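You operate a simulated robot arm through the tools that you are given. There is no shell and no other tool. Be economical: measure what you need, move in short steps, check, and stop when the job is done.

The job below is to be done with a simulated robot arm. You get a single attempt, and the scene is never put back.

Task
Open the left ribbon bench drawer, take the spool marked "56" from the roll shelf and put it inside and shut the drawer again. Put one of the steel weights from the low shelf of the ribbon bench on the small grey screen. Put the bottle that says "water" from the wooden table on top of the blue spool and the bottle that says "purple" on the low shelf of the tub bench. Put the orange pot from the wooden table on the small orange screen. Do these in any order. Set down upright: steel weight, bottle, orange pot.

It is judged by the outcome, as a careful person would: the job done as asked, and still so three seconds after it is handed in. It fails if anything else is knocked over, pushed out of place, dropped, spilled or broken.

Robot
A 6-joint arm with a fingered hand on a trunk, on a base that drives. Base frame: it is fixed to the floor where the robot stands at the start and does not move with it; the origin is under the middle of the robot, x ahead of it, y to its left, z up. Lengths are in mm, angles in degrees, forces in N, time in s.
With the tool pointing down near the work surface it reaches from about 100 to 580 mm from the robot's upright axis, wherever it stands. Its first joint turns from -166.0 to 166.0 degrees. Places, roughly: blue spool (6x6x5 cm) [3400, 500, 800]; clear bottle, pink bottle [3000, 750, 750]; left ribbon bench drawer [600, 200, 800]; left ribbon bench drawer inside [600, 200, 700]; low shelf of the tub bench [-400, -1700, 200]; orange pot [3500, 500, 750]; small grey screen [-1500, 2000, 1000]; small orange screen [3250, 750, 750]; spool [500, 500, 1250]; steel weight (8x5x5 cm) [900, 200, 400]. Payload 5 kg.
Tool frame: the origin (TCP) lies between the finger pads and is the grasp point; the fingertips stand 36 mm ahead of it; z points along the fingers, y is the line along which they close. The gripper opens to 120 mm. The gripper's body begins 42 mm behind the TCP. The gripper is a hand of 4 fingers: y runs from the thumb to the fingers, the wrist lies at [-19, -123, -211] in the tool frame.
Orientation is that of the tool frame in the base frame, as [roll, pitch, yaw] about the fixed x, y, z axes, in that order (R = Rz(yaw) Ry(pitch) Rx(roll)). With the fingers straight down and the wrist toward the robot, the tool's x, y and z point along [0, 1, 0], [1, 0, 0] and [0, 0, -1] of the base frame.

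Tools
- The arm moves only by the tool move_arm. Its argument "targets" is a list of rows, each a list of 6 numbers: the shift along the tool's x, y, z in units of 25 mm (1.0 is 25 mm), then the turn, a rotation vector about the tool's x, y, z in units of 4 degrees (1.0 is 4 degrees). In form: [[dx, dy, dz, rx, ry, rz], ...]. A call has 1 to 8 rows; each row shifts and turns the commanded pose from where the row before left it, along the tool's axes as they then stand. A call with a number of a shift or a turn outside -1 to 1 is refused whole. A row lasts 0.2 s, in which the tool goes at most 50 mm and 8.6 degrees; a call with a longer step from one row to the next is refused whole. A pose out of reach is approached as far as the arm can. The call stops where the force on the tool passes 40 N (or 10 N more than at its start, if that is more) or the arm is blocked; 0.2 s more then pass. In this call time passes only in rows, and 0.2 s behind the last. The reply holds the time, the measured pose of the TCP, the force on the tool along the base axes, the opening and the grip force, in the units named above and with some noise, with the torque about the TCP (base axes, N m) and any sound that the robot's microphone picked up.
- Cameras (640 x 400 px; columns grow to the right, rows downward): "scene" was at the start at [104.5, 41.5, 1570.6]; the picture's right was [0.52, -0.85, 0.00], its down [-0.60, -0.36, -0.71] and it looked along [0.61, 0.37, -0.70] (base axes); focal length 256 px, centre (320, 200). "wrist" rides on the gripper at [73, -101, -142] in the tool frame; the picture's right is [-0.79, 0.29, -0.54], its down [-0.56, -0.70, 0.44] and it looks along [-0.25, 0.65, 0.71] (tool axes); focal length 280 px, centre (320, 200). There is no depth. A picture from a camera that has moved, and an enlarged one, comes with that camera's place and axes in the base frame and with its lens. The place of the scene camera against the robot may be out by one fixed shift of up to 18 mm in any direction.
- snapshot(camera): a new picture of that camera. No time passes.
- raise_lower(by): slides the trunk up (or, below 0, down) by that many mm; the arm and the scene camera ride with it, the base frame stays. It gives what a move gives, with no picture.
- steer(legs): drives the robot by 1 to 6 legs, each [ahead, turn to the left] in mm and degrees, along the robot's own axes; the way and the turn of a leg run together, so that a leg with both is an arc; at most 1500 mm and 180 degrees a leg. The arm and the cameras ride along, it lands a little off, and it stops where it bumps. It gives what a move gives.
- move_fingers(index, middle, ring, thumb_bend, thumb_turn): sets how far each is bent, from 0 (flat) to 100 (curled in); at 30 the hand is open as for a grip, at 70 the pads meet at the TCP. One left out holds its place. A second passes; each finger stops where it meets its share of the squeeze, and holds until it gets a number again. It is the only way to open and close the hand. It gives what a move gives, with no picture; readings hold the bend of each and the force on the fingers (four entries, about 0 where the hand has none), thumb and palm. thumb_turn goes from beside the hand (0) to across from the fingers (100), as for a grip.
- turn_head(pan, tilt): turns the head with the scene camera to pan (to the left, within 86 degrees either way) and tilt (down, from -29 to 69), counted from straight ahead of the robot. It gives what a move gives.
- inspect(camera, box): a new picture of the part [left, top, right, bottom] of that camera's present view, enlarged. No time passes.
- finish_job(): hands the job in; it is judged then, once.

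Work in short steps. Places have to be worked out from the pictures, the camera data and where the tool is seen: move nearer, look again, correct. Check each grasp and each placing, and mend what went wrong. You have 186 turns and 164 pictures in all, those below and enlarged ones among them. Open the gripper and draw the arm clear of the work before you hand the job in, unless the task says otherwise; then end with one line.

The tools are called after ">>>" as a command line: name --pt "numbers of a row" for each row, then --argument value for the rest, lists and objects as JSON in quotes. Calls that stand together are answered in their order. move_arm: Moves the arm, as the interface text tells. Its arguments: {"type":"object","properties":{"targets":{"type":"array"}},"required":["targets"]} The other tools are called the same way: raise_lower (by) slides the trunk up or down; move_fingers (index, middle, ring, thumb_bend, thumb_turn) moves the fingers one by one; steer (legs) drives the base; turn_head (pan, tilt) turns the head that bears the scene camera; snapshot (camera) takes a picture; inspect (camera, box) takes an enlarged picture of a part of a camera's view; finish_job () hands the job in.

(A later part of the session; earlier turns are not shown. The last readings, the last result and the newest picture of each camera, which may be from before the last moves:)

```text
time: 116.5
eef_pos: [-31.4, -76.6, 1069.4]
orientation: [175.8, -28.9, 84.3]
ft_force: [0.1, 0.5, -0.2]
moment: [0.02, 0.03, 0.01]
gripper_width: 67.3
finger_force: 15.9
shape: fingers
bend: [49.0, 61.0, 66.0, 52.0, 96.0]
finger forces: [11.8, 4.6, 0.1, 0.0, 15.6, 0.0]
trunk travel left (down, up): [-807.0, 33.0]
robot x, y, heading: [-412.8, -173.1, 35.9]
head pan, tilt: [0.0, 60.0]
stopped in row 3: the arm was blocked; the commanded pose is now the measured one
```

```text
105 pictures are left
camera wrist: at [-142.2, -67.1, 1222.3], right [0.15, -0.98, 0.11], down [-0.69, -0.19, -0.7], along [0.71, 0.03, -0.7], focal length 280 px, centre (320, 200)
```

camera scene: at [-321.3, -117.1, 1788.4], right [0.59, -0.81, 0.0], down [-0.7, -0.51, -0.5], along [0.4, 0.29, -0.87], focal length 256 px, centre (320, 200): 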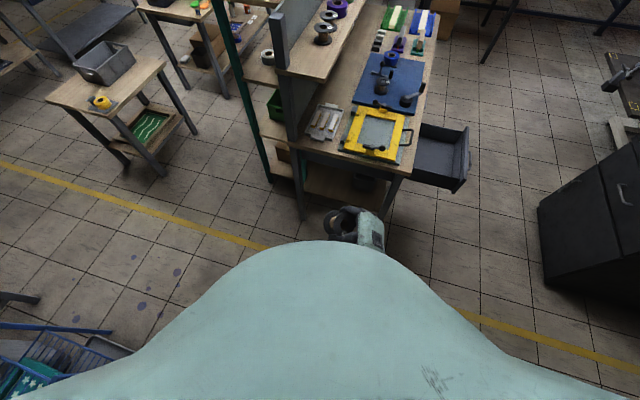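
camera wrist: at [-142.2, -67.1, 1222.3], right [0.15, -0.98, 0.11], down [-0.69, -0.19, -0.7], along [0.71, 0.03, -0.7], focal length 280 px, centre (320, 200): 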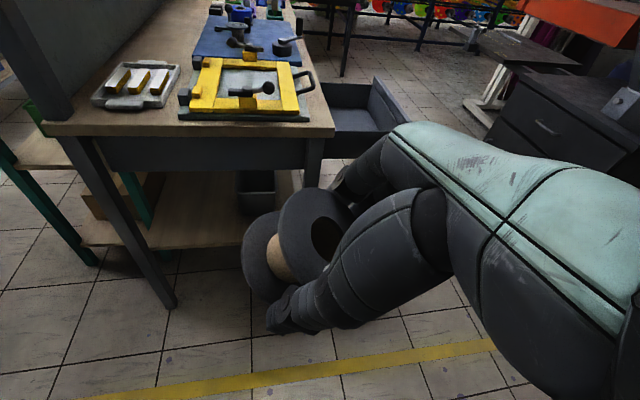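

It yields step by step. I push on: extend along the hand's y with gentle roll.

>>> move_arm --pt "0 0.5 0 0 -0.3 0" --pt "0 0.5 0 0 -0.3 0" --pt "0 0.5 0 0 -0.3 0" --pt "0 0.5 0 0 -0.3 0" --pt "0 0.5 0 0 -0.3 0" --pt "0 0.5 0 0 -0.3 0" --pt "0 0.5 0 0 -0.3 0" --pt "0 0.5 0 0 -0.3 0"

>>> move_arm --pt "0 0.5 0 0 -0.3 0" --pt "0 0.5 0 0 -0.3 0" --pt "0 0.5 0 0 -0.3 0" --pt "0 0.5 0 0 -0.3 0" --pt "0 0.5 0 0 -0.3 0" --pt "0 0.5 0 0 -0.3 0" --pt "0 0.5 0 0 -0.3 0" --pt "0 0.5 0 0 -0.3 0"

```text
time: 117.7
eef_pos: [-51.3, -107.3, 1031.5]
orientation: [-174.1, -23.4, 72.2]
ft_force: [0.1, 0.9, -0.4]
moment: [-0.03, 0.02, 0.01]
gripper_width: 67.3
finger_force: 16.6
shape: fingers
bend: [49.0, 61.0, 66.0, 52.0, 96.0]
finger forces: [11.6, 4.6, 0.1, 0.0, 15.4, 0.0]
trunk travel left (down, up): [-807.0, 33.0]
robot x, y, heading: [-413.1, -175.1, 36.3]
head pan, tilt: [0.0, 60.0]
stopped in row 5: the arm was blocked; the commanded pose is now the measured one
```

```text
time: 118.7
eef_pos: [-79.8, -126.4, 988.3]
orientation: [-165.0, -17.3, 64.6]
ft_force: [-0.2, 0.0, 0.0]
moment: [-0.05, 0.0, 0.01]
gripper_width: 67.5
finger_force: 16.5
shape: fingers
bend: [49.0, 61.0, 66.0, 52.0, 96.0]
finger forces: [11.8, 4.6, 0.0, 0.1, 15.4, 0.0]
trunk travel left (down, up): [-807.0, 33.0]
robot x, y, heading: [-409.4, -175.3, 35.9]
head pan, tilt: [0.0, 60.0]
stopped in row 5: the arm was blocked; the commanded pose is now the measured one
```

Now I command zero motion for a moment to see whether the arm holds or is still moving toward another configuration.

>>> move_arm --pt "0 0 0 0 0 0" --pt "0 0 0 0 0 0" --pt "0 0 0 0 0 0" --pt "0 0 0 0 0 0"

>>> turn_head --pan -40 --tilt 69

>>> snapshot --camera "scene"

>>> snapshot --camera "wrist"

```text
time: 119.9
eef_pos: [-80.7, -125.3, 986.6]
orientation: [-164.8, -17.3, 64.6]
ft_force: [0.4, -0.2, -0.7]
moment: [-0.03, 0.01, 0.02]
gripper_width: 67.5
finger_force: 15.9
shape: fingers
bend: [49.0, 61.0, 66.0, 52.0, 96.0]
finger forces: [11.7, 4.7, 0.0, 0.0, 15.3, 0.0]
trunk travel left (down, up): [-807.0, 33.0]
robot x, y, heading: [-410.9, -176.3, 35.8]
head pan, tilt: [0.0, 60.0]
stopped in row 4: the arm was blocked; the commanded pose is now the measured one
```

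```text
time: 121.0
eef_pos: [-82.3, -126.5, 986.3]
orientation: [-164.7, -17.2, 64.7]
ft_force: [0.7, -0.1, -1.1]
moment: [0.04, -0.01, 0.02]
gripper_width: 67.2
finger_force: 15.5
shape: fingers
bend: [49.0, 61.0, 66.0, 52.0, 96.0]
finger forces: [11.8, 4.6, 0.1, 0.0, 15.4, 0.0]
trunk travel left (down, up): [-807.0, 33.0]
robot x, y, heading: [-416.3, -174.1, 36.4]
head pan, tilt: [-40.0, 68.8]
```

```text
104 pictures are left
camera scene: at [-269.8, -177.8, 1753.8], right [-0.07, -1.0, -0.01], down [-0.94, 0.07, -0.33], along [0.33, -0.02, -0.94], focal length 256 px, centre (320, 200)
```

scene: 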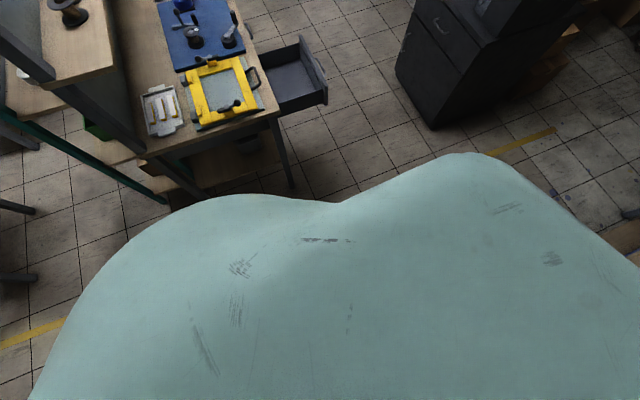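

```text
103 pictures are left
camera wrist: at [-125.9, -81.1, 1166.2], right [0.0, -0.98, 0.19], down [-0.91, -0.08, -0.4], along [0.4, -0.18, -0.9], focal length 280 px, centre (320, 200)
```

wrist: 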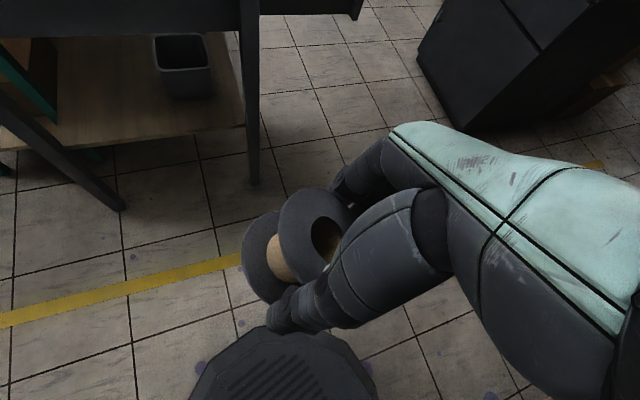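

Even zero motion reads "blocked", so some link is touching something. I look down on both sides of the body for the elbow.

>>> turn_head --pan -86 --tilt 69

>>> snapshot --camera "scene"

>>> turn_head --pan 86 --tilt 69

>>> snapshot --camera "scene"

```text
time: 122.1
eef_pos: [-81.4, -126.7, 987.3]
orientation: [-164.7, -17.3, 64.6]
ft_force: [0.3, 0.4, 0.1]
moment: [0.0, 0.0, 0.03]
gripper_width: 67.4
finger_force: 15.5
shape: fingers
bend: [49.0, 61.0, 66.0, 52.0, 96.0]
finger forces: [11.8, 4.4, 0.1, 0.0, 15.4, 0.0]
trunk travel left (down, up): [-807.0, 33.0]
robot x, y, heading: [-412.9, -172.4, 35.9]
head pan, tilt: [-85.9, 68.8]
```

```text
102 pictures are left
camera scene: at [-290.7, -216.4, 1754.4], right [-0.76, -0.64, 0.02], down [-0.61, 0.72, -0.33], along [0.2, -0.27, -0.94], focal length 256 px, centre (320, 200)
```

scene: 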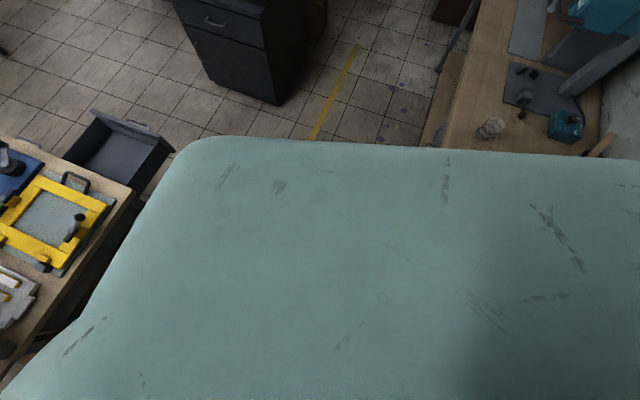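

```text
time: 124.7
eef_pos: [-83.5, -125.2, 988.3]
orientation: [-164.8, -17.4, 64.6]
ft_force: [-0.5, -0.1, 0.1]
moment: [0.02, 0.01, -0.01]
gripper_width: 67.3
finger_force: 15.7
shape: fingers
bend: [49.0, 61.0, 66.0, 52.0, 96.0]
finger forces: [11.6, 4.4, 0.0, 0.0, 15.5, 0.1]
trunk travel left (down, up): [-807.0, 33.0]
robot x, y, heading: [-411.7, -171.4, 36.1]
head pan, tilt: [85.9, 68.8]
```

```text
101 pictures are left
camera scene: at [-358.1, -125.8, 1757.8], right [0.85, 0.53, -0.02], down [0.48, -0.79, -0.39], along [-0.22, 0.32, -0.92], focal length 256 px, centre (320, 200)
```

scene: 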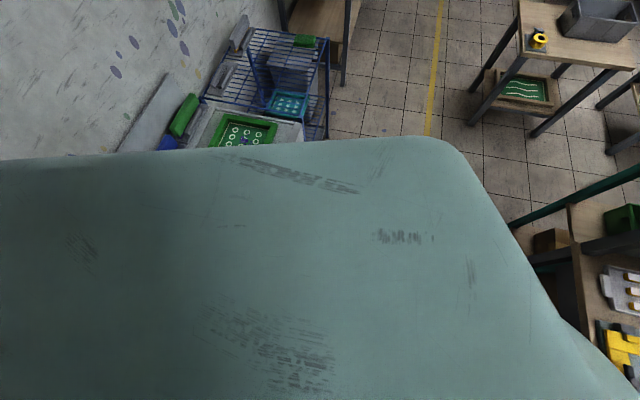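

The body still leans about 1°, so the torso probably still touches the sink table behind. I drive forward 150 mm to get well clear.

>>> steer --legs '[[150, 0]]'

>>> turn_head --pan 0 --tilt 60

>>> snapshot --camera "scene"

```text
time: 126.2
eef_pos: [40.0, -35.3, 988.3]
orientation: [-164.9, -17.3, 64.6]
ft_force: [-0.5, 0.1, -0.6]
moment: [-0.04, 0.03, -0.01]
gripper_width: 67.6
finger_force: 15.7
shape: fingers
bend: [49.0, 61.0, 66.0, 52.0, 96.0]
finger forces: [11.7, 4.5, 0.1, 0.1, 15.3, 0.1]
trunk travel left (down, up): [-807.0, 33.0]
robot x, y, heading: [-285.9, -84.3, 35.7]
head pan, tilt: [85.9, 68.8]
```

```text
time: 127.8
eef_pos: [37.5, -36.1, 986.8]
orientation: [-164.5, -17.3, 64.4]
ft_force: [-0.6, -0.8, 0.0]
moment: [0.0, 0.02, 0.02]
gripper_width: 67.8
finger_force: 16.0
shape: fingers
bend: [49.0, 61.0, 66.0, 52.0, 96.0]
finger forces: [11.8, 4.6, 0.0, 0.0, 15.3, 0.1]
trunk travel left (down, up): [-807.0, 33.0]
robot x, y, heading: [-286.4, -84.0, 36.1]
head pan, tilt: [0.0, 60.0]
```

```text
100 pictures are left
camera scene: at [-151.8, -45.6, 1763.6], right [0.59, -0.81, -0.03], down [-0.72, -0.5, -0.48], along [0.38, 0.3, -0.88], focal length 256 px, centre (320, 200)
```

scene: 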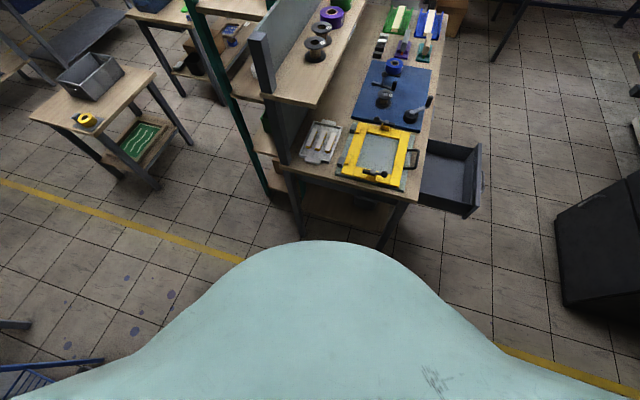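

Driving works now. I try moving the hand out along the robot's heading in small steps.

>>> move_arm --pt "0.42 0.26 0.06 0 0 0" --pt "0.42 0.26 0.06 0 0 0" --pt "0.42 0.26 0.06 0 0 0" --pt "0.42 0.26 0.06 0 0 0" --pt "0.42 0.26 0.06 0 0 0" --pt "0.42 0.26 0.06 0 0 0" --pt "0.42 0.26 0.06 0 0 0" --pt "0.42 0.26 0.06 0 0 0"

>>> snapshot --camera "wrist"

```text
time: 128.6
eef_pos: [32.1, -48.9, 972.2]
orientation: [-161.0, -15.9, 54.0]
ft_force: [-0.6, -1.2, -1.2]
moment: [0.02, 0.02, 0.0]
gripper_width: 67.3
finger_force: 15.8
shape: fingers
bend: [49.0, 61.0, 66.0, 52.0, 96.0]
finger forces: [11.7, 4.6, 0.0, 0.0, 15.3, 0.0]
trunk travel left (down, up): [-807.0, 33.0]
robot x, y, heading: [-291.4, -86.3, 35.9]
head pan, tilt: [0.0, 60.0]
stopped in row 3: the arm was blocked; the commanded pose is now the measured one
```

```text
99 pictures are left
camera wrist: at [6.7, -0.7, 1154.1], right [-0.15, -0.97, 0.19], down [-0.94, 0.08, -0.34], along [0.31, -0.23, -0.92], focal length 280 px, centre (320, 200)
```

wrist: 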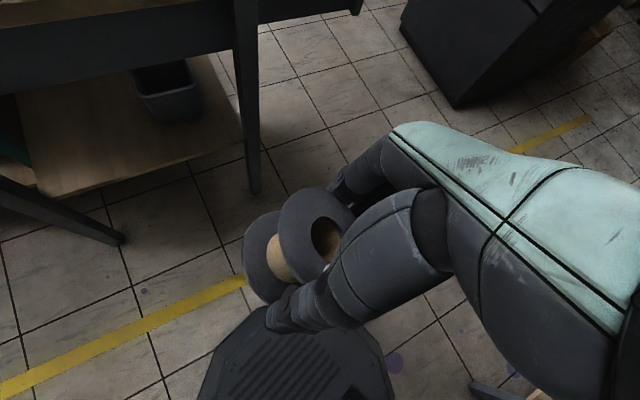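

The arm keeps drifting one way whatever I command. I go along with that drift (yaw decreasing) to see whether it relaxes.

>>> move_arm --pt "0 0 0 0 0 0.5" --pt "0 0 0 0 0 0.5" --pt "0 0 0 0 0 0.5" --pt "0 0 0 0 0 0.5" --pt "0 0 0 0 0 0.5" --pt "0 0 0 0 0 0.5" --pt "0 0 0 0 0 0.5" --pt "0 0 0 0 0 0.5"

>>> move_arm --pt "0 0 -0.3 0 0 0" --pt "0 0 -0.3 0 0 0" --pt "0 0 -0.3 0 0 0" --pt "0 0 -0.3 0 0 0"

```text
time: 129.9
eef_pos: [12.5, -78.6, 965.7]
orientation: [-157.5, -10.7, 34.6]
ft_force: [0.3, -0.8, -1.0]
moment: [-0.02, 0.0, 0.0]
gripper_width: 67.5
finger_force: 15.3
shape: fingers
bend: [49.0, 61.0, 66.0, 52.0, 96.0]
finger forces: [11.7, 4.5, 0.0, 0.1, 15.1, 0.1]
trunk travel left (down, up): [-807.0, 33.0]
robot x, y, heading: [-292.4, -88.3, 35.9]
head pan, tilt: [0.0, 60.0]
stopped in row 6: the arm was blocked; the commanded pose is now the measured one
```

```text
time: 130.9
eef_pos: [0.8, -100.3, 997.4]
orientation: [-156.4, -11.2, 34.7]
ft_force: [0.3, -0.8, 0.1]
moment: [0.0, 0.0, 0.02]
gripper_width: 67.2
finger_force: 14.9
shape: fingers
bend: [49.0, 61.0, 66.0, 52.0, 96.0]
finger forces: [11.7, 4.5, 0.1, 0.1, 15.3, 0.0]
trunk travel left (down, up): [-807.0, 33.0]
robot x, y, heading: [-287.5, -86.1, 35.6]
head pan, tilt: [0.0, 60.0]
```

That call ran unblocked. I now extend outward radially.

>>> move_arm --pt "0.4 0.31 -0.05 0 0 0" --pt "0.4 0.31 -0.05 0 0 0" --pt "0.4 0.31 -0.05 0 0 0" --pt "0.4 0.31 -0.05 0 0 0" --pt "0.4 0.31 -0.05 0 0 0" --pt "0.4 0.31 -0.05 0 0 0" --pt "0.4 0.31 -0.05 0 0 0" --pt "0.4 0.31 -0.05 0 0 0"

>>> snapshot --camera "scene"

```text
time: 132.1
eef_pos: [-25.8, -68.1, 963.2]
orientation: [-149.9, -4.4, 32.6]
ft_force: [1.9, -1.0, -0.7]
moment: [0.07, 0.07, -0.01]
gripper_width: 67.2
finger_force: 15.8
shape: fingers
bend: [49.0, 61.0, 66.0, 52.0, 96.0]
finger forces: [11.8, 4.5, 0.0, 0.1, 15.1, 0.0]
trunk travel left (down, up): [-807.0, 33.0]
robot x, y, heading: [-289.8, -84.6, 35.9]
head pan, tilt: [0.0, 60.0]
stopped in row 5: the arm was blocked; the commanded pose is now the measured one
```

```text
98 pictures are left
camera scene: at [-162.1, -43.0, 1768.6], right [0.59, -0.81, -0.02], down [-0.71, -0.5, -0.49], along [0.38, 0.3, -0.87], focal length 256 px, centre (320, 200)
```

scene: 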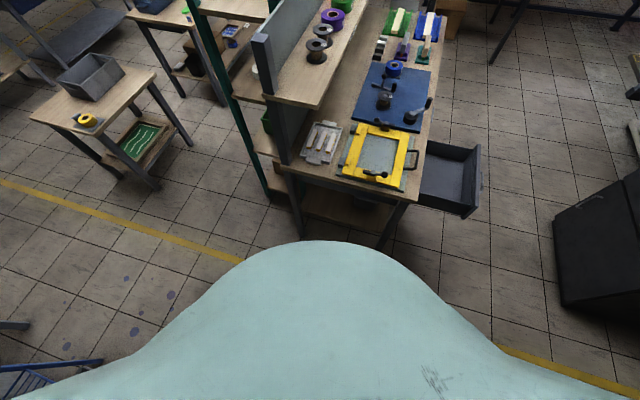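

Following the drift seems to relieve it; wrist or hand is likely jammed against a limit. I extend outward while rotating in the relieving direction.

>>> move_arm --pt "0.1 0.05 -0.2 0.5 -0.4 0.4" --pt "0.1 0.05 -0.2 0.5 -0.4 0.4" --pt "0.2 0.1 -0.1 0.5 -0.4 0.4" --pt "0.2 0.1 -0.1 0.5 -0.4 0.4" --pt "0.26 0.14 -0.06 0.4 -0.3 0.4" --pt "0.26 0.14 -0.06 0.4 -0.3 0.4" --pt "0.26 0.14 -0.06 0.4 -0.3 0.4" --pt "0.26 0.14 -0.06 0.4 -0.3 0.4"

>>> snapshot --camera "wrist"

```text
time: 133.0
eef_pos: [-98.1, -50.4, 949.9]
orientation: [-136.9, 8.8, 30.4]
ft_force: [0.3, 0.1, -0.2]
moment: [0.04, 0.0, -0.03]
gripper_width: 67.2
finger_force: 15.1
shape: fingers
bend: [49.0, 61.0, 66.0, 52.0, 96.0]
finger forces: [11.7, 4.4, 0.0, 0.0, 15.0, 0.0]
trunk travel left (down, up): [-807.0, 33.0]
robot x, y, heading: [-289.8, -84.0, 35.7]
head pan, tilt: [0.0, 60.0]
stopped in row 4: the arm was blocked; the commanded pose is now the measured one
```

```text
97 pictures are left
camera wrist: at [-1.1, -21.4, 1111.2], right [-0.35, -0.88, 0.32], down [-0.87, 0.43, 0.24], along [-0.35, -0.19, -0.92], focal length 280 px, centre (320, 200)
```

wrist: 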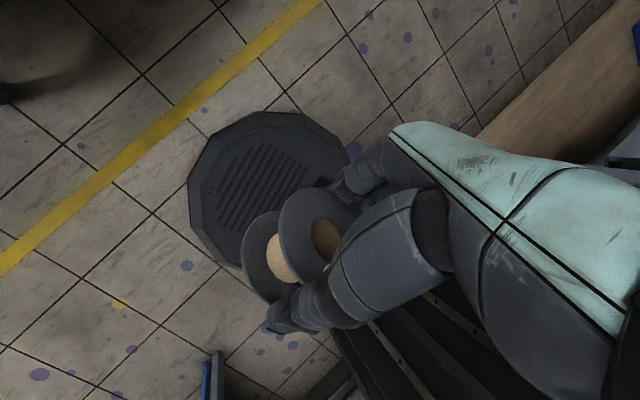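

Working it out: the wrist itself sits still at 235 mm from the axis while only the hand turns. Upward motion worked before, so I try raising the wrist.

>>> move_arm --pt "-0.08 -0.34 -0.36 0 0 0" --pt "-0.08 -0.34 -0.36 0 0 0" --pt "-0.08 -0.34 -0.36 0 0 0" --pt "-0.08 -0.34 -0.36 0 0 0" --pt "-0.08 -0.34 -0.36 0 0 0" --pt "-0.08 -0.34 -0.36 0 0 0" --pt "-0.08 -0.34 -0.36 0 0 0" --pt "-0.08 -0.34 -0.36 0 0 0"

```text
time: 135.0
eef_pos: [-114.7, -52.4, 1006.6]
orientation: [-137.9, 7.5, 30.6]
ft_force: [-0.1, 0.1, -0.6]
moment: [0.01, -0.01, 0.01]
gripper_width: 67.3
finger_force: 15.7
shape: fingers
bend: [49.0, 61.0, 66.0, 52.0, 96.0]
finger forces: [11.7, 4.4, 0.1, 0.0, 14.9, 0.0]
out of reach, approached as far as the arm can: row 5, 6, 7, 8
trunk travel left (down, up): [-807.0, 33.0]
robot x, y, heading: [-290.5, -85.3, 36.0]
head pan, tilt: [0.0, 60.0]
stopped in row 8: the arm was blocked; the commanded pose is now the measured one
```

Upward works up to the reach limit. The free region is lower, so I go down instead, then out.

>>> move_arm --pt "0.1 0.5 0.54 0 0 0" --pt "0.1 0.5 0.54 0 0 0" --pt "0.1 0.5 0.54 0 0 0" --pt "0.1 0.5 0.54 0 0 0" --pt "0.1 0.5 0.54 0 0 0" --pt "0.1 0.5 0.54 0 0 0" --pt "0.1 0.5 0.54 0 0 0" --pt "0.1 0.5 0.54 0 0 0"

>>> move_arm --pt "0.1 0.5 0.54 0 0 0" --pt "0.1 0.5 0.54 0 0 0" --pt "0.1 0.5 0.54 0 0 0" --pt "0.1 0.5 0.54 0 0 0" --pt "0.1 0.5 0.54 0 0 0" --pt "0.1 0.5 0.54 0 0 0" --pt "0.1 0.5 0.54 0 0 0" --pt "0.1 0.5 0.54 0 0 0"

```text
time: 136.8
eef_pos: [-120.4, -53.1, 861.1]
orientation: [-137.6, 7.7, 30.5]
ft_force: [0.4, 0.6, -1.1]
moment: [-0.03, -0.02, 0.01]
gripper_width: 67.1
finger_force: 15.3
shape: fingers
bend: [49.0, 61.0, 66.0, 52.0, 96.0]
finger forces: [11.6, 4.3, 0.0, 0.0, 14.9, 0.1]
trunk travel left (down, up): [-807.0, 33.0]
robot x, y, heading: [-290.9, -88.6, 36.1]
head pan, tilt: [0.0, 60.0]
```

```text
time: 138.8
eef_pos: [-202.7, -26.9, 715.0]
orientation: [-132.1, 12.0, 31.6]
ft_force: [0.2, -1.1, -1.0]
moment: [0.05, 0.03, 0.02]
gripper_width: 67.3
finger_force: 15.1
shape: fingers
bend: [49.0, 61.0, 66.0, 52.0, 96.0]
finger forces: [11.6, 4.3, 0.1, 0.0, 14.9, 0.0]
trunk travel left (down, up): [-807.0, 33.0]
robot x, y, heading: [-289.1, -85.2, 35.9]
head pan, tilt: [0.0, 60.0]
stopped in row 8: the arm was blocked; the commanded pose is now the measured one
```

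Downward works freely. Now from here I go outward with a little up.

>>> move_arm --pt "0.4 -0.15 -0.45 0 0 0" --pt "0.4 -0.15 -0.45 0 0 0" --pt "0.45 -0.1 -0.45 0 0 0" --pt "0.5 0 -0.35 0 0 0" --pt "0.5 0.05 -0.3 0 0 0" --pt "0.5 0.1 -0.25 0 0 0" --pt "0.5 0.1 -0.25 0 0 0" --pt "0.5 0.1 -0.25 0 0 0"

>>> snapshot --camera "wrist"

```text
time: 140.0
eef_pos: [-204.2, -4.5, 739.9]
orientation: [-129.4, 17.0, 23.6]
ft_force: [-0.7, 0.6, 0.2]
moment: [0.0, 0.0, -0.05]
gripper_width: 67.3
finger_force: 15.2
shape: fingers
bend: [49.0, 61.0, 66.0, 52.0, 96.0]
finger forces: [11.5, 4.4, 0.0, 0.0, 14.7, 0.0]
trunk travel left (down, up): [-807.0, 33.0]
robot x, y, heading: [-287.2, -87.4, 35.7]
head pan, tilt: [0.0, 60.0]
stopped in row 5: the arm was blocked; the commanded pose is now the measured one
```

```text
96 pictures are left
camera wrist: at [-77.2, 0.4, 880.0], right [-0.42, -0.84, 0.35], down [-0.74, 0.54, 0.41], along [-0.53, -0.08, -0.84], focal length 280 px, centre (320, 200)
```

wrist: 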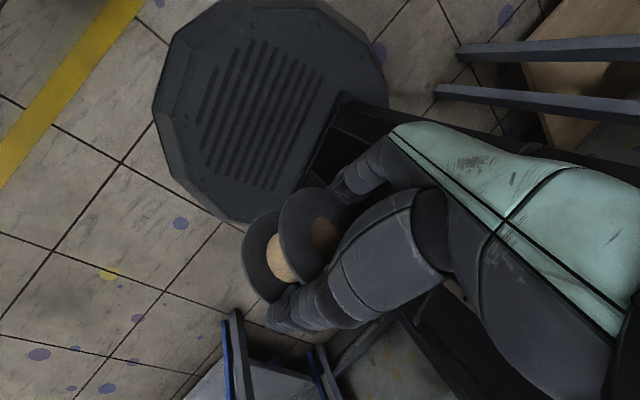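

Maybe it is the wrist that is over-bent. I rotate the hand about the wrist point itself so the fingers swing from inward to straight down.

>>> move_arm --pt "0 0.47 -0.27 -0.8 0 0" --pt "0 0.47 -0.27 -0.8 0 0" --pt "0 0.47 -0.27 -0.8 0 0" --pt "0 0.47 -0.27 -0.8 0 0" --pt "0 0.47 -0.27 -0.8 0 0" --pt "0 0.47 -0.27 -0.8 0 0" --pt "0 0.47 -0.27 -0.8 0 0" --pt "0 0.47 -0.27 -0.8 0 0"

```text
time: 141.8
eef_pos: [-166.8, -105.2, 724.3]
orientation: [-155.2, 17.0, 23.4]
ft_force: [-0.5, 0.3, -0.1]
moment: [0.0, -0.03, 0.02]
gripper_width: 67.0
finger_force: 15.1
shape: fingers
bend: [49.0, 61.0, 66.0, 52.0, 96.0]
finger forces: [11.4, 4.2, 0.1, 0.0, 14.7, 0.1]
trunk travel left (down, up): [-807.0, 33.0]
robot x, y, heading: [-290.8, -85.9, 35.8]
head pan, tilt: [0.0, 60.0]
```

That worked cleanly. I continue until the hand is vertical.

>>> move_arm --pt "0.35 0.5 -0.3 -0.85 0.6 0" --pt "0.35 0.5 -0.3 -0.85 0.6 0" --pt "0.35 0.5 -0.3 -0.85 0.6 0" --pt "0.35 0.5 -0.3 -0.85 0.6 0" --pt "0.35 0.5 -0.3 -0.85 0.6 0" --pt "0.35 0.5 -0.3 -0.85 0.6 0" --pt "0.35 0.5 -0.3 -0.85 0.6 0"

```text
time: 143.4
eef_pos: [-78.0, -170.0, 742.7]
orientation: [-179.5, 0.8, 19.9]
ft_force: [0.3, 0.9, -0.5]
moment: [-0.02, 0.02, 0.01]
gripper_width: 67.0
finger_force: 15.0
shape: fingers
bend: [49.0, 61.0, 66.0, 52.0, 96.0]
finger forces: [11.2, 4.2, 0.0, 0.1, 14.6, 0.0]
trunk travel left (down, up): [-807.0, 33.0]
robot x, y, heading: [-289.7, -82.0, 35.8]
head pan, tilt: [0.0, 60.0]
```

Hand vertical again. Now extend outward.

>>> move_arm --pt "0.45 0.35 0 0 0 -0.4" --pt "0.5 0.4 0 0 0 -0.4" --pt "0.55 0.4 0 0 0 -0.4" --pt "0.55 0.4 0 0 0 -0.4" --pt "0.6 0.4 0 0 0 -0.4" --pt "0.6 0.4 0 0 0 -0.4" --pt "0.6 0.4 0 0 0 -0.4" --pt "0.6 0.4 0 0 0 -0.4"

>>> snapshot --camera "wrist"

```text
time: 144.7
eef_pos: [-105.2, -151.5, 711.7]
orientation: [-172.2, 6.3, 29.1]
ft_force: [-0.7, 0.0, -0.8]
moment: [0.03, 0.04, 0.01]
gripper_width: 67.1
finger_force: 15.3
shape: fingers
bend: [49.0, 61.0, 66.0, 52.0, 96.0]
finger forces: [11.2, 4.3, 0.1, 0.0, 14.8, 0.0]
trunk travel left (down, up): [-807.0, 33.0]
robot x, y, heading: [-285.6, -87.6, 36.1]
head pan, tilt: [0.0, 60.0]
stopped in row 6: the arm was blocked; the commanded pose is now the measured one
```

```text
95 pictures are left
camera wrist: at [-66.3, -38.1, 858.8], right [-0.46, -0.67, 0.58], down [-0.89, 0.37, -0.28], along [-0.03, -0.65, -0.76], focal length 280 px, centre (320, 200)
```

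wrist: 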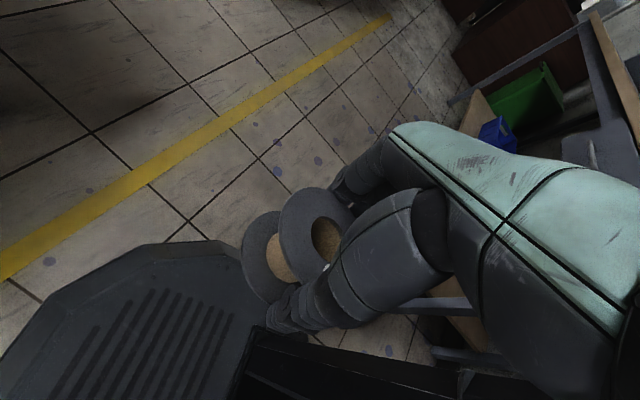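

The view shows table legs right beside the arm: the elbow is likely caught against the sink table behind-right. I drive further forward, away from it.

>>> steer --legs '[[220, 0]]'

>>> turn_head --pan -80 --tilt 45

>>> snapshot --camera "scene"

```text
time: 146.5
eef_pos: [76.7, -21.5, 714.2]
orientation: [-172.7, 6.0, 29.1]
ft_force: [0.3, 0.1, -1.2]
moment: [-0.01, 0.03, -0.04]
gripper_width: 67.1
finger_force: 15.2
shape: fingers
bend: [49.0, 61.0, 66.0, 52.0, 96.0]
finger forces: [11.4, 4.0, 0.0, 0.0, 14.7, 0.1]
trunk travel left (down, up): [-807.0, 33.0]
robot x, y, heading: [-106.6, 45.6, 35.6]
head pan, tilt: [0.0, 60.0]
```

```text
time: 148.1
eef_pos: [71.0, -19.6, 711.3]
orientation: [-172.0, 6.6, 29.3]
ft_force: [-0.3, -0.7, -1.5]
moment: [0.04, 0.06, -0.04]
gripper_width: 67.5
finger_force: 15.4
shape: fingers
bend: [49.0, 61.0, 66.0, 52.0, 96.0]
finger forces: [11.2, 4.2, 0.0, 0.0, 14.7, 0.1]
trunk travel left (down, up): [-807.0, 33.0]
robot x, y, heading: [-106.6, 45.0, 36.0]
head pan, tilt: [-80.0, 45.0]
```

```text
94 pictures are left
camera scene: at [31.6, -15.9, 1784.4], right [-0.69, -0.72, 0.01], down [-0.53, 0.5, -0.68], along [0.49, -0.48, -0.73], focal length 256 px, centre (320, 200)
```

scene: 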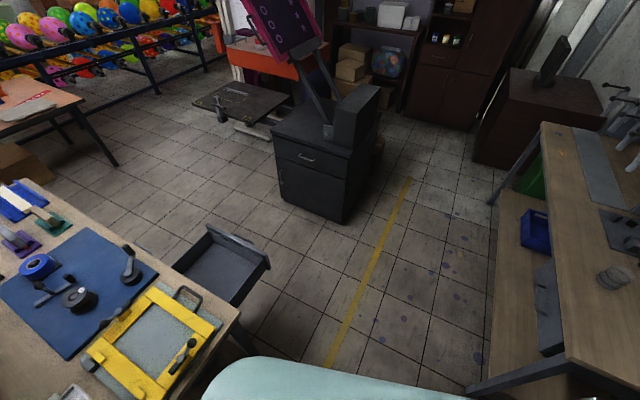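

The robot is clear of all furniture now. I retry extending the arm outward.

>>> move_arm --pt "0.25 0.3 -0.05 0 0 0" --pt "0.3 0.35 -0.05 0 0 0" --pt "0.3 0.35 -0.05 0 0 0" --pt "0.3 0.35 -0.05 0 0 0" --pt "0.3 0.35 -0.05 0 0 0" --pt "0.3 0.35 -0.05 0 0 0" --pt "0.3 0.35 -0.05 0 0 0" --pt "0.3 0.35 -0.05 0 0 0"

>>> move_arm --pt "0.3 0.35 -0.05 0 0 0" --pt "0.3 0.35 -0.05 0 0 0" --pt "0.3 0.35 -0.05 0 0 0" --pt "0.3 0.35 -0.05 0 0 0" --pt "0.3 0.35 -0.05 0 0 0" --pt "0.3 0.35 -0.05 0 0 0" --pt "0.3 0.35 -0.05 0 0 0" --pt "0.3 0.35 -0.05 0 0 0"

```text
time: 149.9
eef_pos: [22.3, -3.7, 685.9]
orientation: [-164.4, 12.4, 30.5]
ft_force: [0.5, -0.8, -0.7]
moment: [0.1, 0.03, 0.03]
gripper_width: 67.1
finger_force: 15.1
shape: fingers
bend: [49.0, 61.0, 66.0, 52.0, 96.0]
finger forces: [11.3, 4.1, 0.0, 0.0, 14.6, 0.1]
trunk travel left (down, up): [-807.0, 33.0]
robot x, y, heading: [-103.2, 47.3, 36.0]
head pan, tilt: [-80.0, 45.0]
stopped in row 8: the arm was blocked; the commanded pose is now the measured one
```

```text
time: 151.4
eef_pos: [-32.5, 16.1, 660.2]
orientation: [-157.5, 17.8, 32.3]
ft_force: [0.2, -1.0, 0.1]
moment: [0.04, 0.04, -0.03]
gripper_width: 67.0
finger_force: 15.2
shape: fingers
bend: [49.0, 61.0, 66.0, 52.0, 96.0]
finger forces: [11.5, 4.3, 0.0, 0.0, 14.8, 0.0]
trunk travel left (down, up): [-807.0, 33.0]
robot x, y, heading: [-107.6, 45.2, 35.8]
head pan, tilt: [-80.0, 45.0]
stopped in row 7: the arm was blocked; the commanded pose is now the measured one
```

Outward is refused because the upper joints jam while only the wrist turns. Wrist-centred rotations do work, so I first restore the hand to vertical and then to its natural yaw, as in the folded pose that worked at the start.

>>> move_arm --pt "0.38 0.46 -0.3 -0.775 0.65 0" --pt "0.38 0.46 -0.3 -0.775 0.65 0" --pt "0.38 0.46 -0.3 -0.775 0.65 0" --pt "0.38 0.46 -0.3 -0.775 0.65 0" --pt "0.38 0.46 -0.3 -0.775 0.65 0" --pt "0.38 0.46 -0.3 -0.775 0.65 0" --pt "0.38 0.46 -0.3 -0.775 0.65 0"

>>> move_arm --pt "0.34 -0.05 0 0 0 -1" --pt "0.34 -0.05 0 0 0 -1" --pt "0.34 -0.05 0 0 0 -1" --pt "0.34 -0.05 0 0 0 -1" --pt "0.34 -0.05 0 0 0 -1" --pt "0.34 -0.05 0 0 0 -1" --pt "0.34 -0.05 0 0 0 -1" --pt "0.34 -0.05 0 0 0 -1"

```text
time: 153.0
eef_pos: [71.8, -26.6, 684.9]
orientation: [179.9, -0.4, 28.9]
ft_force: [-0.6, 0.6, -0.8]
moment: [-0.02, 0.0, 0.03]
gripper_width: 67.0
finger_force: 14.6
shape: fingers
bend: [49.0, 61.0, 66.0, 52.0, 96.0]
finger forces: [11.3, 4.2, 0.0, 0.0, 14.6, 0.0]
trunk travel left (down, up): [-807.0, 33.0]
robot x, y, heading: [-107.2, 47.8, 35.8]
head pan, tilt: [-80.0, 45.0]
```

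```text
time: 154.8
eef_pos: [112.3, 23.2, 686.5]
orientation: [179.8, -0.8, 60.9]
ft_force: [0.5, 0.0, -0.5]
moment: [0.0, -0.02, 0.03]
gripper_width: 67.1
finger_force: 14.8
shape: fingers
bend: [49.0, 61.0, 66.0, 52.0, 96.0]
finger forces: [11.2, 4.1, 0.1, 0.0, 14.5, 0.0]
trunk travel left (down, up): [-807.0, 33.0]
robot x, y, heading: [-112.4, 43.0, 35.9]
head pan, tilt: [-80.0, 45.0]
```

Works cleanly. Continue the yaw, then test outward along the hand's y.

>>> move_arm --pt "0.34 -0.05 0 0 0 -1" --pt "0.34 -0.05 0 0 0 -1" --pt "0.34 -0.05 0 0 0 -1" --pt "0.34 -0.05 0 0 0 -1" --pt "0.34 -0.05 0 0 0 -1" --pt "0.34 -0.05 0 0 0 -1" --pt "0.34 -0.05 0 0 0 -1" --pt "0.34 -0.05 0 0 0 -1"

>>> move_arm --pt "0 0.3 0 0 0 0" --pt "0 0.4 0 0 0 0" --pt "0 0.5 0 0 0 0" --pt "0 0.5 0 0 0 0" --pt "0 0.5 0 0 0 0" --pt "0 0.5 0 0 0 0" --pt "0 0.5 0 0 0 0" --pt "0 0.5 0 0 0 0"

```text
time: 156.6
eef_pos: [110.8, 61.9, 681.7]
orientation: [-178.3, -0.7, 80.1]
ft_force: [0.2, -1.5, 0.2]
moment: [0.0, 0.0, 0.02]
gripper_width: 67.0
finger_force: 14.4
shape: fingers
bend: [49.0, 61.0, 66.0, 52.0, 96.0]
finger forces: [11.0, 4.1, 0.0, 0.0, 14.5, 0.0]
out of reach, approached as far as the arm can: row 2, 3, 4, 5, 6
trunk travel left (down, up): [-807.0, 33.0]
robot x, y, heading: [-108.2, 43.5, 35.9]
head pan, tilt: [-80.0, 45.0]
```

```text
time: 158.4
eef_pos: [221.6, 50.3, 672.8]
orientation: [178.9, 1.2, 80.0]
ft_force: [-0.2, 0.9, -0.3]
moment: [0.0, 0.01, -0.01]
gripper_width: 66.7
finger_force: 15.5
shape: fingers
bend: [49.0, 61.0, 66.0, 52.0, 97.0]
finger forces: [11.9, 4.4, 0.1, 0.1, 15.5, 0.0]
trunk travel left (down, up): [-807.0, 33.0]
robot x, y, heading: [-106.0, 42.9, 35.9]
head pan, tilt: [-80.0, 45.0]
```

The arm is free again. I lift and extend it to a carrying pose high enough to clear the drawer front.

>>> move_arm --pt "0 0.5 -0.8 0 0 0" --pt "0 0.5 -1 0 0 0" --pt "0 0.5 -1 0 0 0" --pt "0 0.5 -1 0 0 0" --pt "0 0.5 -1 0 0 0" --pt "0 0.5 -1 0 0 0" --pt "0 0.5 -1 0 0 0" --pt "0 0.5 -1 0 0 0"

>>> raise_lower --by 33

>>> steer --legs '[[0, -103], [534, 0], [0, 54.5], [516, 0]]'

```text
time: 160.2
eef_pos: [310.3, 41.1, 870.7]
orientation: [178.8, 1.4, 79.9]
ft_force: [0.5, 0.4, -0.1]
moment: [-0.02, -0.01, 0.03]
gripper_width: 66.8
finger_force: 15.0
shape: fingers
bend: [49.0, 61.0, 66.0, 52.0, 97.0]
finger forces: [11.7, 4.1, 0.0, 0.0, 15.1, 0.0]
trunk travel left (down, up): [-807.0, 33.0]
robot x, y, heading: [-109.1, 47.0, 35.9]
head pan, tilt: [-80.0, 45.0]
```

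```text
time: 160.9
eef_pos: [310.3, 38.6, 905.1]
orientation: [178.9, 1.2, 79.9]
ft_force: [1.0, 0.7, -1.0]
moment: [0.01, 0.03, -0.01]
gripper_width: 66.5
finger_force: 15.6
shape: fingers
bend: [49.0, 61.0, 66.0, 52.0, 97.0]
finger forces: [11.7, 4.1, 0.0, 0.0, 15.1, 0.1]
trunk travel left (down, up): [-840.0, 0.0]
robot x, y, heading: [-109.2, 45.3, 36.1]
head pan, tilt: [-80.0, 45.0]
```

```text
time: 175.2
eef_pos: [884.7, -874.2, 905.9]
orientation: [178.8, 1.1, 31.9]
ft_force: [0.9, -0.2, -0.8]
moment: [0.01, 0.0, 0.03]
gripper_width: 66.6
finger_force: 15.5
shape: fingers
bend: [49.0, 61.0, 66.0, 52.0, 97.0]
finger forces: [11.8, 4.1, 0.0, 0.0, 14.9, 0.0]
trunk travel left (down, up): [-840.0, 0.0]
robot x, y, heading: [612.1, -558.2, -12.0]
head pan, tilt: [-80.0, 45.0]
```

On course. Raise the hand a little more and turn left to face the open drawer.

>>> move_arm --pt "0 0 -0.8 0 0 0" --pt "0 0 -0.8 0 0 0"

>>> steer --legs '[[0, 125]]'

>>> turn_head --pan -30 --tilt 55

>>> snapshot --camera "scene"

>>> snapshot --camera "wrist"

```text
time: 175.8
eef_pos: [885.3, -874.2, 946.5]
orientation: [178.8, 1.2, 31.9]
ft_force: [-0.5, 0.3, 0.4]
moment: [0.03, 0.04, 0.02]
gripper_width: 67.0
finger_force: 15.3
shape: fingers
bend: [49.0, 61.0, 66.0, 52.0, 97.0]
finger forces: [11.8, 4.1, 0.0, 0.0, 14.9, 0.0]
trunk travel left (down, up): [-840.0, 0.0]
robot x, y, heading: [612.9, -556.8, -12.0]
head pan, tilt: [-80.0, 45.0]
```

```text
time: 182.3
eef_pos: [723.7, -151.8, 945.0]
orientation: [178.8, 1.2, 155.5]
ft_force: [0.2, 0.1, -0.8]
moment: [0.01, -0.02, -0.04]
gripper_width: 66.6
finger_force: 15.9
shape: fingers
bend: [49.0, 61.0, 66.0, 52.0, 97.0]
finger forces: [11.8, 4.1, 0.0, 0.0, 14.9, 0.1]
trunk travel left (down, up): [-840.0, 0.0]
robot x, y, heading: [612.3, -558.2, 111.4]
head pan, tilt: [-80.0, 45.0]
```

```text
time: 183.5
eef_pos: [723.0, -153.3, 946.5]
orientation: [178.8, 1.2, 155.5]
ft_force: [0.3, -0.4, 0.3]
moment: [0.02, 0.0, 0.01]
gripper_width: 66.8
finger_force: 15.2
shape: fingers
bend: [49.0, 61.0, 66.0, 52.0, 97.0]
finger forces: [11.8, 4.1, 0.0, 0.1, 14.8, 0.0]
trunk travel left (down, up): [-840.0, 0.0]
robot x, y, heading: [608.6, -557.9, 111.6]
head pan, tilt: [-30.0, 55.0]
```

```text
93 pictures are left
camera scene: at [615.6, -459.8, 1796.3], right [0.99, -0.15, 0.0], down [-0.12, -0.81, -0.57], along [0.09, 0.57, -0.82], focal length 256 px, centre (320, 200)
```

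scene: 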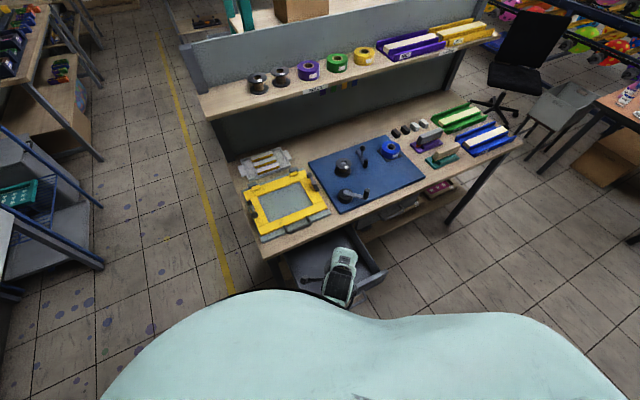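

```text
92 pictures are left
camera wrist: at [611.6, -217.5, 1085.5], right [0.82, -0.07, 0.56], down [0.23, -0.87, -0.45], along [0.52, 0.5, -0.7], focal length 280 px, centre (320, 200)
```

wrist: 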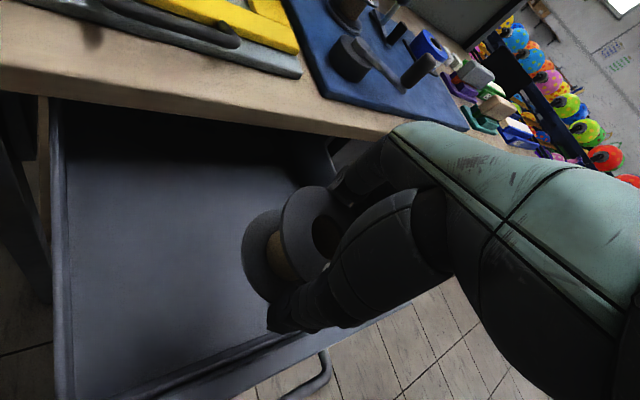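

The drawer interior is in plain view and the spool hangs over it. I shift 35 mm further in and lower.

>>> move_arm --pt "0.46 0.54 0 0 0 0" --pt "0.46 0.54 0 0 0 0"

>>> raise_lower --by -110

>>> snapshot --camera "wrist"

```text
time: 184.1
eef_pos: [713.4, -118.5, 945.6]
orientation: [178.9, 1.1, 155.4]
ft_force: [-0.5, 0.6, -0.9]
moment: [-0.01, 0.0, -0.01]
gripper_width: 66.3
finger_force: 15.2
shape: fingers
bend: [49.0, 61.0, 66.0, 52.0, 97.0]
finger forces: [11.6, 4.2, 0.1, 0.0, 14.9, 0.0]
trunk travel left (down, up): [-840.0, 0.0]
robot x, y, heading: [608.1, -558.5, 111.3]
head pan, tilt: [-30.0, 55.0]
```

```text
time: 185.6
eef_pos: [713.0, -120.1, 836.5]
orientation: [178.7, 1.2, 155.5]
ft_force: [0.3, -0.8, -0.6]
moment: [-0.02, -0.02, 0.01]
gripper_width: 66.9
finger_force: 15.4
shape: fingers
bend: [49.0, 61.0, 66.0, 52.0, 97.0]
finger forces: [11.7, 4.2, 0.0, 0.0, 14.8, 0.0]
trunk travel left (down, up): [-730.0, 110.0]
robot x, y, heading: [609.0, -558.1, 111.5]
head pan, tilt: [-30.0, 55.0]
```

```text
91 pictures are left
camera wrist: at [601.5, -183.0, 976.2], right [0.82, -0.07, 0.56], down [0.23, -0.86, -0.45], along [0.52, 0.5, -0.7], focal length 280 px, centre (320, 200)
```

wrist: 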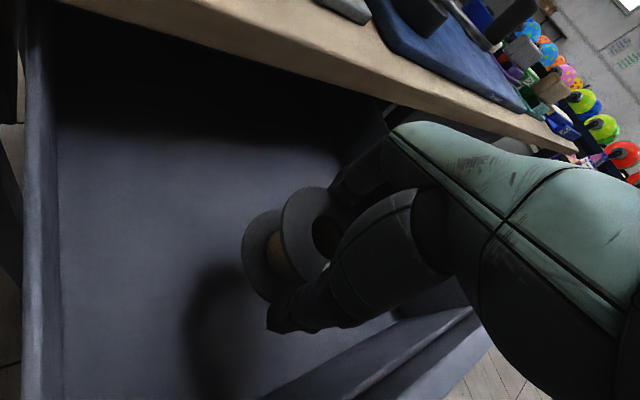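

Clearances look good. Lower slowly toward the drawer floor.

>>> move_arm --pt "0 0 0.3 0 0 0" --pt "0 0 0.3 0 0 0" --pt "0 0 0.3 0 0 0" --pt "0 0 0.2 0 0 0"

>>> snapshot --camera "wrist"

```text
time: 186.6
eef_pos: [714.2, -119.9, 809.5]
orientation: [178.8, 1.2, 155.4]
ft_force: [0.1, 0.9, -0.7]
moment: [-0.01, -0.03, 0.0]
gripper_width: 66.5
finger_force: 15.2
shape: fingers
bend: [49.0, 61.0, 66.0, 52.0, 97.0]
finger forces: [11.8, 4.1, 0.0, 0.0, 14.7, 0.0]
trunk travel left (down, up): [-730.0, 110.0]
robot x, y, heading: [612.0, -560.2, 111.3]
head pan, tilt: [-30.0, 55.0]
```

```text
90 pictures are left
camera wrist: at [602.6, -183.1, 948.6], right [0.82, -0.07, 0.56], down [0.23, -0.86, -0.45], along [0.52, 0.5, -0.7], focal length 280 px, centre (320, 200)
```

wrist: 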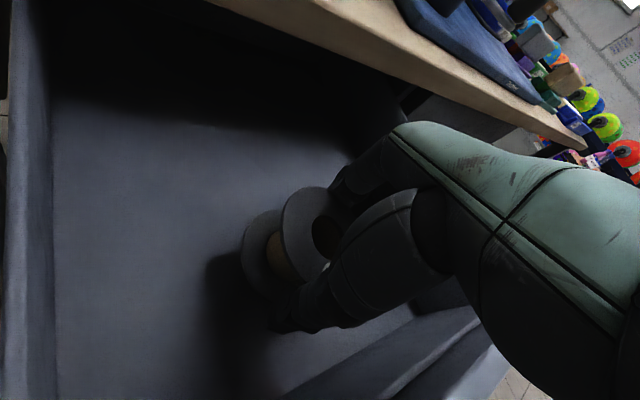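

Still free; a few more millimetres until touch.

>>> move_arm --pt "0 0 0.2 0 0 0" --pt "0 0 0.2 0 0 0" --pt "0 0 0.2 0 0 0" --pt "0 0 0.2 0 0 0" --pt "0 0 0.2 0 0 0"

```text
time: 187.8
eef_pos: [715.6, -119.8, 784.2]
orientation: [178.7, 1.1, 155.5]
ft_force: [0.0, 0.0, 0.4]
moment: [0.0, 0.02, 0.0]
gripper_width: 66.5
finger_force: 15.2
shape: fingers
bend: [49.0, 61.0, 66.0, 52.0, 97.0]
finger forces: [11.6, 4.1, 0.0, 0.0, 14.8, 0.0]
trunk travel left (down, up): [-730.0, 110.0]
robot x, y, heading: [611.1, -558.0, 111.6]
head pan, tilt: [-30.0, 55.0]
```

>>> move_arm --pt "0 0 0.2 0 0 0" --pt "0 0 0.2 0 0 0" --pt "0 0 0.2 0 0 0" --pt "0 0 0.2 0 0 0"

>>> snapshot --camera "wrist"

```text
time: 188.8
eef_pos: [714.4, -117.1, 768.8]
orientation: [178.1, 1.2, 155.4]
ft_force: [-3.7, 0.2, 33.8]
moment: [-0.94, 0.44, -0.04]
gripper_width: 66.5
finger_force: 26.4
shape: fingers
bend: [50.0, 61.0, 66.0, 52.0, 96.0]
finger forces: [11.1, 5.4, 0.0, 0.0, 35.9, 0.1]
trunk travel left (down, up): [-730.0, 110.0]
robot x, y, heading: [614.2, -557.9, 111.4]
head pan, tilt: [-30.0, 55.0]
```

```text
89 pictures are left
camera wrist: at [603.3, -182.1, 908.0], right [0.82, -0.08, 0.57], down [0.23, -0.86, -0.45], along [0.52, 0.5, -0.69], focal length 280 px, centre (320, 200)
```

wrist: 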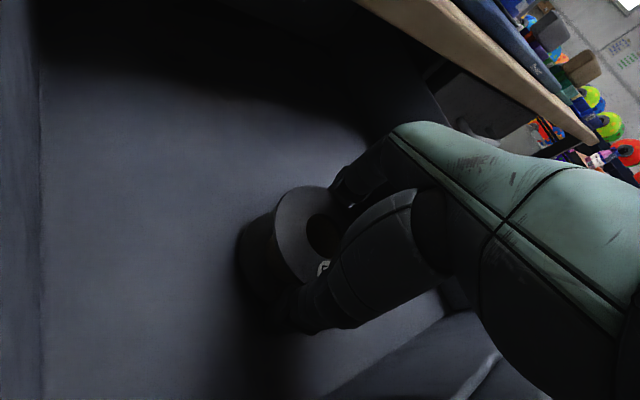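

Contact reached. I ease up 3 mm, open the fingers gradually and lift the hand out.

>>> move_arm --pt "0 0 -0.12 0 0 0"

>>> move_fingers --index 30 --middle 30 --ring 30 --thumb_bend 30

>>> move_arm --pt "0 0 -0.5 0 0 0" --pt "0 0 -0.8 0 0 0" --pt "0 0 -1 0 0 0" --pt "0 0 -1 0 0 0"

>>> snapshot --camera "wrist"

```text
time: 189.2
eef_pos: [716.0, -119.0, 768.5]
orientation: [178.6, 1.2, 155.4]
ft_force: [0.9, 0.7, 25.9]
moment: [-0.45, 0.0, -0.04]
gripper_width: 66.4
finger_force: 25.1
shape: fingers
bend: [50.0, 61.0, 66.0, 52.0, 96.0]
finger forces: [12.0, 8.6, 0.0, 0.1, 29.1, 0.0]
trunk travel left (down, up): [-730.0, 110.0]
robot x, y, heading: [611.2, -559.5, 111.3]
head pan, tilt: [-30.0, 55.0]
```

```text
time: 190.2
eef_pos: [714.8, -118.2, 766.1]
orientation: [178.9, 1.3, 155.4]
ft_force: [0.4, 0.2, 0.0]
moment: [-0.01, 0.02, -0.01]
gripper_width: 123.2
finger_force: 0.0
shape: fingers
bend: [30.0, 30.0, 30.0, 30.0, 98.0]
finger forces: [0.0, 0.0, 0.1, 0.0, 0.1, 0.0]
trunk travel left (down, up): [-730.0, 110.0]
robot x, y, heading: [611.0, -557.3, 111.3]
head pan, tilt: [-30.0, 55.0]
```

```text
time: 191.2
eef_pos: [710.9, -120.0, 848.5]
orientation: [179.0, 1.2, 155.6]
ft_force: [0.3, -0.3, 0.1]
moment: [0.01, 0.01, -0.02]
gripper_width: 123.4
finger_force: 0.0
shape: fingers
bend: [30.0, 30.0, 30.0, 30.0, 98.0]
finger forces: [0.1, 0.1, 0.0, 0.0, 0.0, 0.0]
trunk travel left (down, up): [-730.0, 110.0]
robot x, y, heading: [612.9, -556.9, 111.7]
head pan, tilt: [-30.0, 55.0]
```

```text
88 pictures are left
camera wrist: at [600.6, -182.7, 988.1], right [0.82, -0.07, 0.56], down [0.23, -0.87, -0.45], along [0.52, 0.5, -0.7], focal length 280 px, centre (320, 200)
```

wrist: 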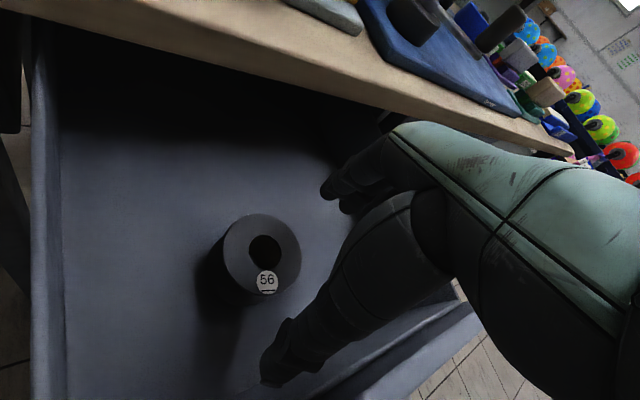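

Spool "56" stands upright in the drawer. Now I lift over the front panel and bring the hand outside it to push the drawer shut.

>>> move_arm --pt "0 0 -1 0 0 0" --pt "0 0 -1 0 0 0" --pt "-0.92 -0.83 0 0 0 0" --pt "-0.92 -0.83 0 0 0 0" --pt "-0.92 -0.83 0 0 0 0" --pt "-0.92 -0.83 0 0 0 0" --pt "-0.92 -0.83 0 0 0 0" --pt "-0.92 -0.83 0 0 0 0"

>>> move_arm --pt "0 0 0 0 0 -1" --pt "0 0 0 0 0 -1" --pt "0 0 0 0 0 -1" --pt "0 0 0 0 0 -1" --pt "0 0 0 0 0 -1" --pt "0 0 0 0 0 -1" --pt "0 0 0 0 0 -1" --pt "0 0 0 0 0 -1"

>>> snapshot --camera "wrist"

```text
time: 192.9
eef_pos: [786.1, -290.9, 900.2]
orientation: [178.8, 1.2, 155.5]
ft_force: [0.1, 0.4, -0.3]
moment: [0.0, -0.02, 0.02]
gripper_width: 123.1
finger_force: 0.1
shape: fingers
bend: [30.0, 30.0, 30.0, 30.0, 98.0]
finger forces: [0.0, 0.1, 0.1, 0.0, 0.0, 0.0]
trunk travel left (down, up): [-730.0, 110.0]
robot x, y, heading: [610.7, -558.2, 111.5]
head pan, tilt: [-30.0, 55.0]
```

```text
time: 194.8
eef_pos: [784.6, -291.2, 899.3]
orientation: [179.5, 1.7, -172.5]
ft_force: [0.1, -0.3, 0.2]
moment: [0.01, -0.02, -0.02]
gripper_width: 123.7
finger_force: 0.0
shape: fingers
bend: [30.0, 30.0, 30.0, 30.0, 98.0]
finger forces: [0.0, 0.1, 0.1, 0.0, 0.0, 0.0]
trunk travel left (down, up): [-730.0, 110.0]
robot x, y, heading: [614.1, -559.6, 111.6]
head pan, tilt: [-30.0, 55.0]
```

```text
87 pictures are left
camera wrist: at [723.1, -402.3, 1040.1], right [0.73, 0.38, 0.57], down [0.66, -0.62, -0.43], along [0.18, 0.69, -0.7], focal length 280 px, centre (320, 200)
```

wrist: 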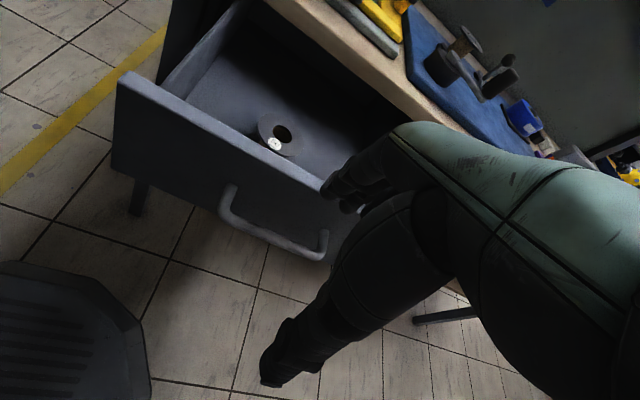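

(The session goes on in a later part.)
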